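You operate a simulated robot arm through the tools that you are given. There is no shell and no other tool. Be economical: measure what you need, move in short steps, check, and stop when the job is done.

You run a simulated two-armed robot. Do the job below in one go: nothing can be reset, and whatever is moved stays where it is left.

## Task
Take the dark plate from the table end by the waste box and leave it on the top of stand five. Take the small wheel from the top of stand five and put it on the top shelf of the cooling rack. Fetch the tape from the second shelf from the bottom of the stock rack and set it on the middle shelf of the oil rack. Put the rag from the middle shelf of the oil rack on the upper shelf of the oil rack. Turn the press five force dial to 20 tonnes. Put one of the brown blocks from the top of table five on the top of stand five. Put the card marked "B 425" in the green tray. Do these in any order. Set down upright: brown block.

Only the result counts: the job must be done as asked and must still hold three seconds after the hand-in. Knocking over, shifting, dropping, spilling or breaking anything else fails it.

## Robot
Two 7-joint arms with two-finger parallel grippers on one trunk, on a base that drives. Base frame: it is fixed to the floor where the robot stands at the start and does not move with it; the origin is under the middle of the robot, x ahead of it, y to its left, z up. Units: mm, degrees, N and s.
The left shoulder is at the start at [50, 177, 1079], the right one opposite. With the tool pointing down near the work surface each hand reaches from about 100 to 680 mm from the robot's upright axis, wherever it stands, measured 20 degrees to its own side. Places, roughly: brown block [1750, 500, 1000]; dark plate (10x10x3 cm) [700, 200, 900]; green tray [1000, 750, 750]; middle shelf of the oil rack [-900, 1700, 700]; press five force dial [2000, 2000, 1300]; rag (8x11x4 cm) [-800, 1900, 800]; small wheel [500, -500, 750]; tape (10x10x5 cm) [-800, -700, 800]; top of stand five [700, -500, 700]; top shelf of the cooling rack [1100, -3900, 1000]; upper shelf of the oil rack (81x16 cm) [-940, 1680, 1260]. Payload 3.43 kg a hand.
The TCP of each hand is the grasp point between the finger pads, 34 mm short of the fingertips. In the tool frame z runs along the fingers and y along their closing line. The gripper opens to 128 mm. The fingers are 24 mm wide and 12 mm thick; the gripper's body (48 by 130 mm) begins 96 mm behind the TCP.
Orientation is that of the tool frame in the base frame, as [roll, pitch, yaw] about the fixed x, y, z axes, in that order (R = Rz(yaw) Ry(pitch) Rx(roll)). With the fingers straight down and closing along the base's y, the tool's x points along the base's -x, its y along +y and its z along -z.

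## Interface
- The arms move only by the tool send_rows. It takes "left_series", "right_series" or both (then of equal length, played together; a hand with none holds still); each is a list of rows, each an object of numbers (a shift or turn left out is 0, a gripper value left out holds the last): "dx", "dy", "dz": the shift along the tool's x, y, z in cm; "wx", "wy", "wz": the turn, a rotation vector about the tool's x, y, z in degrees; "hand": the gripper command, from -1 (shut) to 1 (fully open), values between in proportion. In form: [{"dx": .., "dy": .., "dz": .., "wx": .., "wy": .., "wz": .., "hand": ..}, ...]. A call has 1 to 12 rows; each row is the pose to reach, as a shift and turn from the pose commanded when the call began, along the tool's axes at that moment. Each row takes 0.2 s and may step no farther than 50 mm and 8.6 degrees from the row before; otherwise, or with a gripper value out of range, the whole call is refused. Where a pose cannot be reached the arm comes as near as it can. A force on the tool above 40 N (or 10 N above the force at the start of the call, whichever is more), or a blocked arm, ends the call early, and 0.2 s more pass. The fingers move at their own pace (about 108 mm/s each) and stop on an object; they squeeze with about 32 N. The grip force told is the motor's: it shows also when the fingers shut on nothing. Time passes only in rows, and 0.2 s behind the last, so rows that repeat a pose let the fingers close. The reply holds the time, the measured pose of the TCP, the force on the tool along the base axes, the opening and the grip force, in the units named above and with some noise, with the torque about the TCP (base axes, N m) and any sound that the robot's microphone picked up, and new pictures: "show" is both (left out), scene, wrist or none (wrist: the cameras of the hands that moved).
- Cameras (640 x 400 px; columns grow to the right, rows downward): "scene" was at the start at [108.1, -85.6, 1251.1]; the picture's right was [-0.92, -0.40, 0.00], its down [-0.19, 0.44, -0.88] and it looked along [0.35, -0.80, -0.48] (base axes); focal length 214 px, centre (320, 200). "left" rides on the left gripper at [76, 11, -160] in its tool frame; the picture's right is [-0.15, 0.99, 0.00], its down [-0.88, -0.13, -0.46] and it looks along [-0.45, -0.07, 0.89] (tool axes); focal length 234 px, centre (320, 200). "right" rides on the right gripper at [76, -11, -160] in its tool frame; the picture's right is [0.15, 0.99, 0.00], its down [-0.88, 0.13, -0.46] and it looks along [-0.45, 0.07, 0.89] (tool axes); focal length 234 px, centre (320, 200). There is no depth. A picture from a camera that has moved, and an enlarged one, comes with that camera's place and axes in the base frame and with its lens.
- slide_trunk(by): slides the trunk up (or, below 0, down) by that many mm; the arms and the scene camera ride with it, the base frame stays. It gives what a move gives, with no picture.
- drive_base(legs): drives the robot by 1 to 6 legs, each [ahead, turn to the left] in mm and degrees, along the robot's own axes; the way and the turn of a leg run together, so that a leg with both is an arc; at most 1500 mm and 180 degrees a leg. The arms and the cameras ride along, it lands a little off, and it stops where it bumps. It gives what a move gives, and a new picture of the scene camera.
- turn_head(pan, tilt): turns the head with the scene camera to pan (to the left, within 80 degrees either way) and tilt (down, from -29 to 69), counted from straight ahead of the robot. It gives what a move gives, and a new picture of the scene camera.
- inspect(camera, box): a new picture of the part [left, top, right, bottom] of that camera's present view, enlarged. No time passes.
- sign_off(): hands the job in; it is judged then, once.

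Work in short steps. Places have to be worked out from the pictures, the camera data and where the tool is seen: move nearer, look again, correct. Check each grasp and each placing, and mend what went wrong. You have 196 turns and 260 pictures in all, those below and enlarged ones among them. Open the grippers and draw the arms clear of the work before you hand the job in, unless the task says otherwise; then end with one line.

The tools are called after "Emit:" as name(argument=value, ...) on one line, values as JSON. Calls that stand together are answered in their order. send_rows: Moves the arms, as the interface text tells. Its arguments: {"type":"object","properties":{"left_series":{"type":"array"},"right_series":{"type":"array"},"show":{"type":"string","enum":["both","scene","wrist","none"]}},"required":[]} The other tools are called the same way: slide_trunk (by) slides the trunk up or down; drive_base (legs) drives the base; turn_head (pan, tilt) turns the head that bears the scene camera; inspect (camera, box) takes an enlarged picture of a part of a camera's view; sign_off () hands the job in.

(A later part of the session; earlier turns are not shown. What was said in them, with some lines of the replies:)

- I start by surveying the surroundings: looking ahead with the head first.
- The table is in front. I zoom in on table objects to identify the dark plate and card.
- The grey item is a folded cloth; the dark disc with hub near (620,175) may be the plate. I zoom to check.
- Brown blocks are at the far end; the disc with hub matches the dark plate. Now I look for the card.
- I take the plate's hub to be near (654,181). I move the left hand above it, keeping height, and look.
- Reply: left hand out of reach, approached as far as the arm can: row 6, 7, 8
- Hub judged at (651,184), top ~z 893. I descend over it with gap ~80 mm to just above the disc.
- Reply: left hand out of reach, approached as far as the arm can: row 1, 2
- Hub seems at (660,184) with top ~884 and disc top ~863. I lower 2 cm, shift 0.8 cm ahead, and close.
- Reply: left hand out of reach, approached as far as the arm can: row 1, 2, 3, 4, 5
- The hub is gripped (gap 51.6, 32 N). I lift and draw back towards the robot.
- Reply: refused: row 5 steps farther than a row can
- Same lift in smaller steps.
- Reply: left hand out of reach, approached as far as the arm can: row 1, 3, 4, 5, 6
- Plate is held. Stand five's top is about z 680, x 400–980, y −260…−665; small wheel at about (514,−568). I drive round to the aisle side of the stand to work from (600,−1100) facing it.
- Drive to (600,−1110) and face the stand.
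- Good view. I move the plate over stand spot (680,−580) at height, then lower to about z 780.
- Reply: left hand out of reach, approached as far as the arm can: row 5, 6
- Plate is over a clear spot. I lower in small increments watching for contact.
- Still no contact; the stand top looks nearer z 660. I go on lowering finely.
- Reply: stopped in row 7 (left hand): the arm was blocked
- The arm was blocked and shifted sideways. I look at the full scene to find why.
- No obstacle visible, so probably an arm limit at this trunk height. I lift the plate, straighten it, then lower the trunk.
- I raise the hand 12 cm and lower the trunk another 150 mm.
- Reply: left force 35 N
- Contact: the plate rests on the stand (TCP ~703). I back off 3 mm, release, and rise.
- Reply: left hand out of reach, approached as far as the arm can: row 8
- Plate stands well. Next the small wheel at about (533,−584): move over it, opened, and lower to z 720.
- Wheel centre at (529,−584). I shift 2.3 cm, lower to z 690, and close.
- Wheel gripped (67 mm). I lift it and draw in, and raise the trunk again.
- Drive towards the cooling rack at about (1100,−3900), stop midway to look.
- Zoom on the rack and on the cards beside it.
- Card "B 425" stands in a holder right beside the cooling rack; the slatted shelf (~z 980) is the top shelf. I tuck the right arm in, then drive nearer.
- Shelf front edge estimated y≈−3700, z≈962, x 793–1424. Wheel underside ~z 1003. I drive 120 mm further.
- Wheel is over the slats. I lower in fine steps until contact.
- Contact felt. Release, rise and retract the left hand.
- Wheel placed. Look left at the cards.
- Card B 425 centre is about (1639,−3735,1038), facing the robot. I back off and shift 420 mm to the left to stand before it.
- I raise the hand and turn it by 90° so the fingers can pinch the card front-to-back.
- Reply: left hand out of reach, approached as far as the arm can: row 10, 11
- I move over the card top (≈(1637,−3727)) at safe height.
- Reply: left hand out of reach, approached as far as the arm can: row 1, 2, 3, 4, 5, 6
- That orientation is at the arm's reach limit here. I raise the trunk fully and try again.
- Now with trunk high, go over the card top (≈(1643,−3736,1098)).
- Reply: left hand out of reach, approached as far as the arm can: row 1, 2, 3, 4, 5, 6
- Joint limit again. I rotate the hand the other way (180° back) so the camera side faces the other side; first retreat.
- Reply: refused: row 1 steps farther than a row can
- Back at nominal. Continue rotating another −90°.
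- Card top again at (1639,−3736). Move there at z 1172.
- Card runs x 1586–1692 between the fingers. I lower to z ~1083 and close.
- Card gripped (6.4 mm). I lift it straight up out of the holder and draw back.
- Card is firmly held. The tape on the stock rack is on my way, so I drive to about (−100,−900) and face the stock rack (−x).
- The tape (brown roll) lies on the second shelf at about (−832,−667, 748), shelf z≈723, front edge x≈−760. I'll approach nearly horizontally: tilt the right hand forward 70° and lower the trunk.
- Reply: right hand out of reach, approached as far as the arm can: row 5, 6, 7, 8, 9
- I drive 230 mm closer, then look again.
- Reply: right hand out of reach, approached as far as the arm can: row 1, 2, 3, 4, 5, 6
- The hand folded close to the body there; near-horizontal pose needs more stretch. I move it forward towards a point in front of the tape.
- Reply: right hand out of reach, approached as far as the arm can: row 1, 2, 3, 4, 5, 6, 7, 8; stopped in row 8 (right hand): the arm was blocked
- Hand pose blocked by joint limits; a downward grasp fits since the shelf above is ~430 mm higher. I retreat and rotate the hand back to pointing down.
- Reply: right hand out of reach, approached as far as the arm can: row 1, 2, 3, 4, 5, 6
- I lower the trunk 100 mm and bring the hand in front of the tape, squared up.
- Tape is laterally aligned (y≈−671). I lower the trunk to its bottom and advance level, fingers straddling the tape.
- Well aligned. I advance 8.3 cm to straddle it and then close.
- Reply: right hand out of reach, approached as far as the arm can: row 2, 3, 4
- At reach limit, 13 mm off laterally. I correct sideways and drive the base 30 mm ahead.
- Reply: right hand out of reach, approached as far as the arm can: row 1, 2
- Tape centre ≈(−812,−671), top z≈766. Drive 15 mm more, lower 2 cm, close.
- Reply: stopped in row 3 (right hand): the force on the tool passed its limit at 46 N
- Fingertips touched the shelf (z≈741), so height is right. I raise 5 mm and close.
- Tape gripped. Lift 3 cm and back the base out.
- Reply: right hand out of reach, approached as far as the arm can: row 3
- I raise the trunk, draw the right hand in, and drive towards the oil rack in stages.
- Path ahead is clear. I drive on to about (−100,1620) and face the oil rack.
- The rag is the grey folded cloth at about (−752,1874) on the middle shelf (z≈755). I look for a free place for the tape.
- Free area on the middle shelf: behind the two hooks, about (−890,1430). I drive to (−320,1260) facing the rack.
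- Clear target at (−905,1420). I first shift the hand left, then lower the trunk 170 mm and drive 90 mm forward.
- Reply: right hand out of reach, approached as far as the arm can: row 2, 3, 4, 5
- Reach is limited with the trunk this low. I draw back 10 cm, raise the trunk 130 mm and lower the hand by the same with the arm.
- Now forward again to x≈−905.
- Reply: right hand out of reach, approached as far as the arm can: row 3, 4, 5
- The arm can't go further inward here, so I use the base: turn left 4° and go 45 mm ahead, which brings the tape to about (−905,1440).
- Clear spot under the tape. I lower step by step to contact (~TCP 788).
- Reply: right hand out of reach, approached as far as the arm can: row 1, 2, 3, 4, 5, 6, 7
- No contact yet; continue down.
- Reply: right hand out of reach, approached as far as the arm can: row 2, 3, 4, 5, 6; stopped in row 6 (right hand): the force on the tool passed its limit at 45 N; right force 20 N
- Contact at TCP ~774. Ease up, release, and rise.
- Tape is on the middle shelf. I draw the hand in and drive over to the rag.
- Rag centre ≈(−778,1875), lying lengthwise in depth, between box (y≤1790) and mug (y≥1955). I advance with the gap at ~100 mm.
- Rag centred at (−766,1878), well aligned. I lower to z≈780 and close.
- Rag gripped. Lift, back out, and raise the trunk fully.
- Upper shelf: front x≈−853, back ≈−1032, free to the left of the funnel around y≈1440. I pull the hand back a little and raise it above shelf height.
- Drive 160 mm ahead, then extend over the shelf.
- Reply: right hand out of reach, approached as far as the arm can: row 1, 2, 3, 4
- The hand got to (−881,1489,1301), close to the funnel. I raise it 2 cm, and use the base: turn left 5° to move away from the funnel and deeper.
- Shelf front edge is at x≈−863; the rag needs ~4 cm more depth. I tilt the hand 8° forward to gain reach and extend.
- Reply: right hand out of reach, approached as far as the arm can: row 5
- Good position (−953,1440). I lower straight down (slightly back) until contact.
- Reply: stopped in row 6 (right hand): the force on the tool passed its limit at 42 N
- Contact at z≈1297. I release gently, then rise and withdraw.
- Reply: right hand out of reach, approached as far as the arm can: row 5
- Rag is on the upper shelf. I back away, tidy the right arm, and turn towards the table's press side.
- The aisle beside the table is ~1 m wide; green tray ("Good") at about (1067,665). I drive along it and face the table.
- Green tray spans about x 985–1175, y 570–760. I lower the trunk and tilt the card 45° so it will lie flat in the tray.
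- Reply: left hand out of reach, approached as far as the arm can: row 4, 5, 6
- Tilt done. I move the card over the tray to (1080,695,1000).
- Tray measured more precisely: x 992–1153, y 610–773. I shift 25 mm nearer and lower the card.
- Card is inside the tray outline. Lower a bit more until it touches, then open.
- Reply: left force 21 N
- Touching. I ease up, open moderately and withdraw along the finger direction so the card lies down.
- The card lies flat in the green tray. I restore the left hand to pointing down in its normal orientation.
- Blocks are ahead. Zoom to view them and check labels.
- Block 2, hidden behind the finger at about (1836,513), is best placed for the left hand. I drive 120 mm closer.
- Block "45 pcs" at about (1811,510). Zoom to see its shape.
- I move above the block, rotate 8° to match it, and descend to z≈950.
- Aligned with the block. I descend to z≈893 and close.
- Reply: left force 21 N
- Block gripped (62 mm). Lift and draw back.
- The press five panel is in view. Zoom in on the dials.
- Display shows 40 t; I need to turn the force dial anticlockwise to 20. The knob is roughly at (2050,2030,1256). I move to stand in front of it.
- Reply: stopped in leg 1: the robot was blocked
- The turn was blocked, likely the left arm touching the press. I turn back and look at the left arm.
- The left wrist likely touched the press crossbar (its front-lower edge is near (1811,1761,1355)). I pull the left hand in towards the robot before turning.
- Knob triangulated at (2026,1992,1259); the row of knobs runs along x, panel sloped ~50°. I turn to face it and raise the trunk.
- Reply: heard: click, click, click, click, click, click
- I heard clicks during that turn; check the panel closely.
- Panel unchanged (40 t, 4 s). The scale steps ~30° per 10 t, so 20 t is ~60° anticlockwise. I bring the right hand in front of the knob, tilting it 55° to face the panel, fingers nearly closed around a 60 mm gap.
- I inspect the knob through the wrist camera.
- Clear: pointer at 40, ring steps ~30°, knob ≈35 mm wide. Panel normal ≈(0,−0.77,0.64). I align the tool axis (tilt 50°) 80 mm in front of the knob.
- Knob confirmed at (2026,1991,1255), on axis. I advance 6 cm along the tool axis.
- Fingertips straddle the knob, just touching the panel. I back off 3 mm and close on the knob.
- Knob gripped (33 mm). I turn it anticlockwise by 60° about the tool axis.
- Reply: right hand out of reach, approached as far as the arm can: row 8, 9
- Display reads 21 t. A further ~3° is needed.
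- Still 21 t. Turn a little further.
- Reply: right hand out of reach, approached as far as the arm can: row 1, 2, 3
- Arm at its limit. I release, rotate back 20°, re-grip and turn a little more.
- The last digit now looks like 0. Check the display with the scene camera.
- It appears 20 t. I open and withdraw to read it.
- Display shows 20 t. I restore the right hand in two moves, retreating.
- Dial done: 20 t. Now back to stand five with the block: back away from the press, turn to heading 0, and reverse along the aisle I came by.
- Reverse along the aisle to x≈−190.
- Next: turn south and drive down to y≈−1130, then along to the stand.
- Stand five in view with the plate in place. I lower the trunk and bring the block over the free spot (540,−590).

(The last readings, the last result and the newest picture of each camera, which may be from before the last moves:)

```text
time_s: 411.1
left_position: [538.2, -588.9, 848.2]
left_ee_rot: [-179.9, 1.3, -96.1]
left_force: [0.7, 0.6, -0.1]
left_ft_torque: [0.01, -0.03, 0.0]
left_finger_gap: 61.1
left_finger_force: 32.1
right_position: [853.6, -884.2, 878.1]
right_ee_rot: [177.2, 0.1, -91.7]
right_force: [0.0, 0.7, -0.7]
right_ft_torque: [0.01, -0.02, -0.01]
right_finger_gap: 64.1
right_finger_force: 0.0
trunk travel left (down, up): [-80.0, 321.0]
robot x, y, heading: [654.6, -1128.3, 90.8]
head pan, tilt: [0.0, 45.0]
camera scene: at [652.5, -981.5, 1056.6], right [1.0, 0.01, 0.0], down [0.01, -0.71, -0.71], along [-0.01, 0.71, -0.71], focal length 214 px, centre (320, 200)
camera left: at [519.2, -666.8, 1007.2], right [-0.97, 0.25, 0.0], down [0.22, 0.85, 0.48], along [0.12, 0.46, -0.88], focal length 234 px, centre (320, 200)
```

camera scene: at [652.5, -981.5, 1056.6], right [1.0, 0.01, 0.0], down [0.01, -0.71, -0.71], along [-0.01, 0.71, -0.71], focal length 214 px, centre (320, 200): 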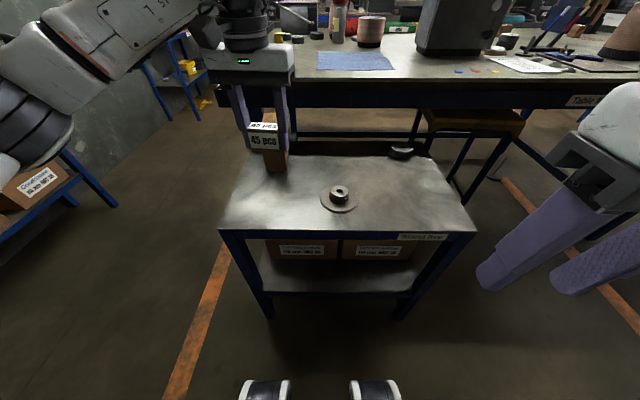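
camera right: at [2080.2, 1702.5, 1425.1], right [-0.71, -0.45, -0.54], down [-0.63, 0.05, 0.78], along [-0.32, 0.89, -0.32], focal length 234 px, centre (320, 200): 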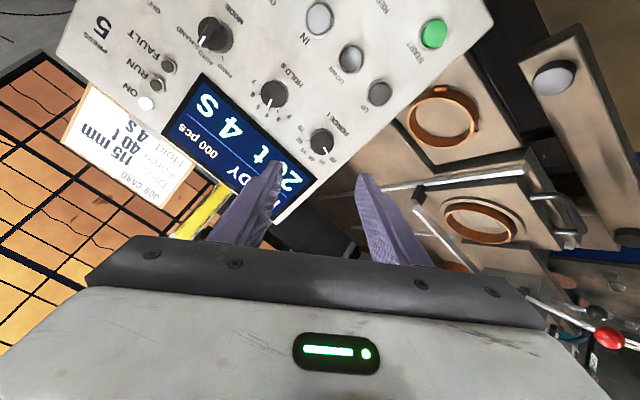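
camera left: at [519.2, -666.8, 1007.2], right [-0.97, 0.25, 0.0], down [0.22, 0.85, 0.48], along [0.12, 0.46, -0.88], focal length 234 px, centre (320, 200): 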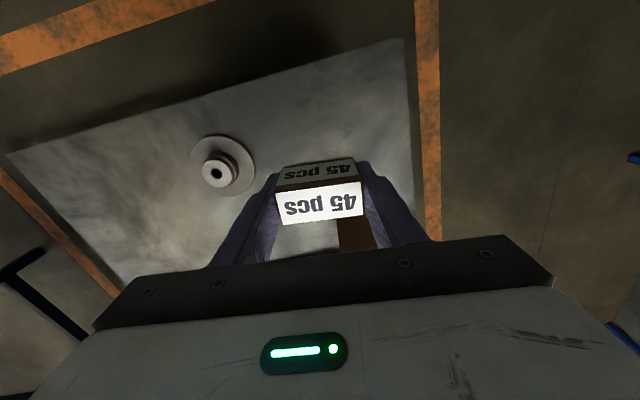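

Clear below. I lower towards the stand, finishing in fine steps to contact (~TCP 693).

Emit:
send_rows(left_series=[{"dx": 1.5, "dz": 4}, {"dx": 1.5, "dz": 8}, {"dx": 1.5, "dz": 12}, {"dx": 1.5, "dz": 14}, {"dx": 1.5, "dz": 14.5}, {"dx": 1.5, "dz": 15}, {"dx": 1.5, "dz": 15.4}, {"dx": 1.5, "dz": 15.8}, {"dx": 1.5, "dz": 16.2}], show="both")

```text
time_s: 413.2
left_position: [538.8, -604.3, 695.1]
left_ee_rot: [-179.9, 1.8, -96.1]
left_force: [-1.7, -8.6, 15.9]
left_ft_torque: [-0.39, 0.62, 0.29]
left_finger_gap: 61.1
left_finger_force: 32.2
right_position: [852.7, -885.5, 876.9]
right_ee_rot: [177.2, 0.3, -91.5]
right_force: [0.1, -0.4, 0.0]
right_ft_torque: [0.0, 0.02, 0.0]
right_finger_gap: 64.1
right_finger_force: 0.1
trunk travel left (down, up): [-80.0, 321.0]
robot x, y, heading: [652.3, -1128.7, 90.9]
head pan, tilt: [0.0, 45.0]
stopped in row 9 (left hand): the force on the tool passed its limit at 42 N (the readings are from after the stop); the commanded pose is now the measured one
camera scene: at [652.4, -983.4, 1056.9], right [1.0, 0.01, 0.0], down [0.01, -0.71, -0.71], along [-0.01, 0.71, -0.71], focal length 214 px, centre (320, 200)
camera left: at [519.2, -683.0, 851.8], right [-0.97, 0.25, 0.0], down [0.22, 0.85, 0.48], along [0.12, 0.47, -0.88], focal length 234 px, centre (320, 200)
```

scene: 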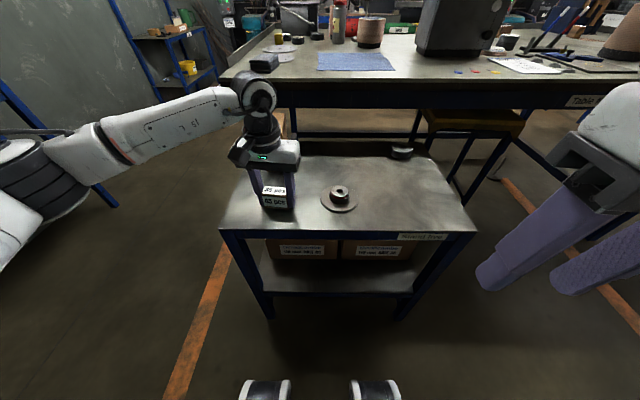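
left: 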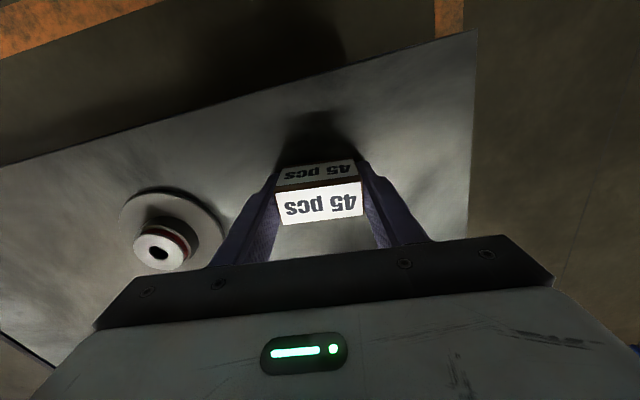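

Contact with the stand. I release and rise straight up.

Emit:
send_rows(left_series=[{"dz": -0.1}, {"dz": -0.1, "hand": 0.1}, {"dz": -0.1, "hand": 0.3}, {"dz": -0.1}, {"dz": -3}, {"dz": -7}, {"dz": -11}, {"dz": -15}, {"dx": 4, "dz": -17}, {"dx": 8, "dz": -17}], show="both")

Emit:
inspect(camera="scene", box=[220, 130, 460, 260])

```text
time_s: 415.4
left_position: [527.3, -687.7, 860.5]
left_ee_rot: [-179.8, 1.7, -96.0]
left_force: [0.5, -0.4, 1.1]
left_ft_torque: [-0.01, -0.05, -0.01]
left_finger_gap: 83.1
left_finger_force: 0.0
right_position: [853.1, -882.7, 876.8]
right_ee_rot: [177.3, 0.2, -91.6]
right_force: [0.3, -0.3, 1.0]
right_ft_torque: [0.0, -0.02, 0.01]
right_finger_gap: 63.8
right_finger_force: 0.1
trunk travel left (down, up): [-80.0, 321.0]
robot x, y, heading: [655.7, -1131.3, 90.7]
head pan, tilt: [0.0, 45.0]
camera scene: at [652.2, -981.8, 1056.7], right [1.0, 0.01, 0.0], down [0.01, -0.71, -0.71], along [-0.01, 0.71, -0.71], focal length 214 px, centre (320, 200)
camera left: at [509.1, -767.6, 1018.1], right [-0.97, 0.25, 0.0], down [0.22, 0.85, 0.48], along [0.12, 0.47, -0.88], focal length 234 px, centre (320, 200)
```

scene: 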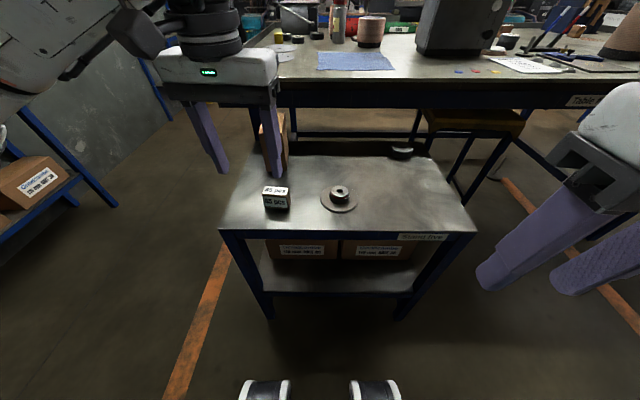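
left: 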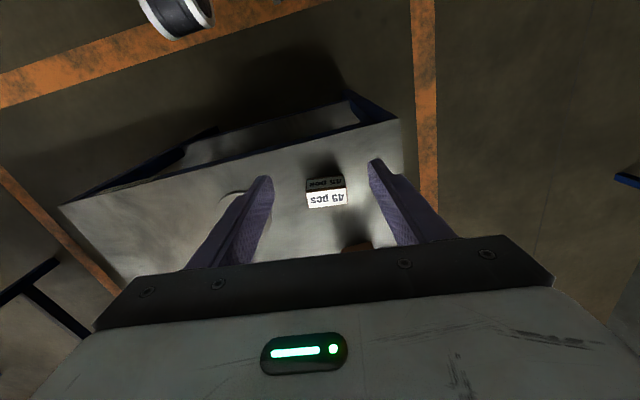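

```text
2.67 times, centred on (340, 195) of scene
camera zoom: at [652.2, -981.8, 1056.7], right [1.0, 0.01, 0.0], down [0.01, -0.71, -0.71], along [-0.01, 0.71, -0.71], focal length 572 px, centre (267, 213)
```

zoom: 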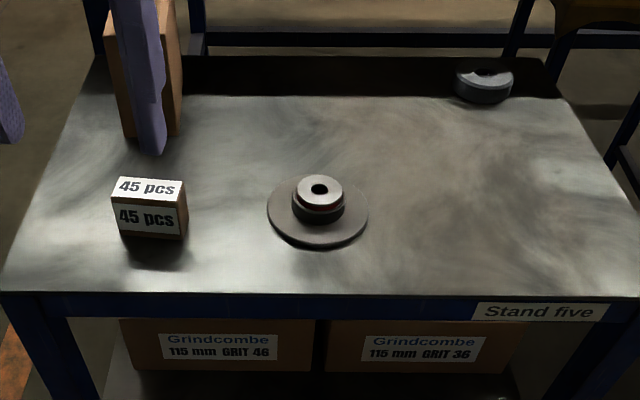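

All items are placed: block upright, plate on the stand. I draw the robot clear.

Emit:
drive_base(legs=[[-250, 0]])

Emit:
send_rows(left_series=[{"hand": 1}, {"hand": 1}], right_series=[{"hand": 1}, {"hand": 1}], show="scene")

```text
time_s: 417.2
left_position: [531.7, -935.4, 859.4]
left_ee_rot: [-179.9, 1.7, -95.9]
left_force: [0.9, 0.0, -0.3]
left_ft_torque: [0.01, 0.0, -0.03]
left_finger_gap: 83.2
left_finger_force: 0.1
right_position: [856.0, -1130.3, 877.5]
right_ee_rot: [177.3, 0.2, -91.5]
right_force: [0.6, 0.3, 0.8]
right_ft_torque: [0.04, -0.01, 0.01]
right_finger_gap: 64.1
right_finger_force: 0.0
trunk travel left (down, up): [-80.0, 321.0]
robot x, y, heading: [656.0, -1379.7, 90.8]
head pan, tilt: [0.0, 45.0]
camera scene: at [655.2, -1229.5, 1056.7], right [1.0, 0.01, 0.0], down [0.01, -0.71, -0.71], along [-0.01, 0.71, -0.71], focal length 214 px, centre (320, 200)
```

scene: 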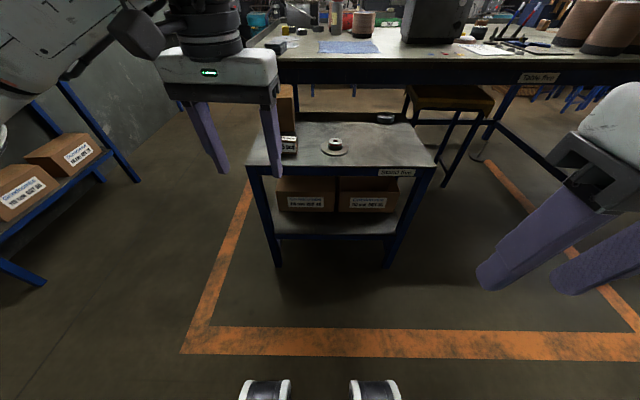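

```text
time_s: 417.8
left_position: [530.5, -936.2, 860.5]
left_ee_rot: [-179.9, 1.7, -95.9]
left_force: [-0.5, -1.0, -0.2]
left_ft_torque: [0.0, -0.01, 0.01]
left_finger_gap: 128.0
left_finger_force: 0.1
right_position: [856.8, -1130.4, 877.3]
right_ee_rot: [177.3, 0.4, -91.5]
right_force: [0.2, 0.8, 0.3]
right_ft_torque: [-0.02, 0.01, 0.0]
right_finger_gap: 128.2
right_finger_force: 0.0
trunk travel left (down, up): [-80.0, 321.0]
robot x, y, heading: [658.0, -1378.8, 90.9]
head pan, tilt: [0.0, 45.0]
camera scene: at [655.2, -1229.5, 1056.7], right [1.0, 0.01, 0.0], down [0.01, -0.71, -0.71], along [-0.01, 0.71, -0.71], focal length 214 px, centre (320, 200)
```

scene: 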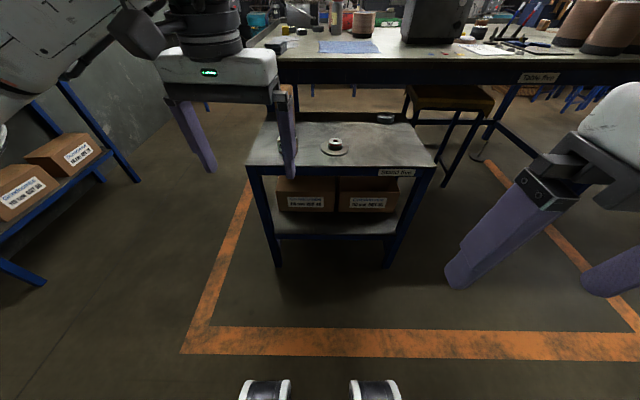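

Both grippers are open and clear of the work, and all seven tasks are done, so I hand the job in.

Emit:
sign_off()

```text
The job is handed in.
```

All seven tasks are done and the job is handed in. One turn by the press was stopped by a light bump, and clicks were heard in a later turn. I saw nothing moved by either, and the dial still read 40 tonnes before I set it to 20.
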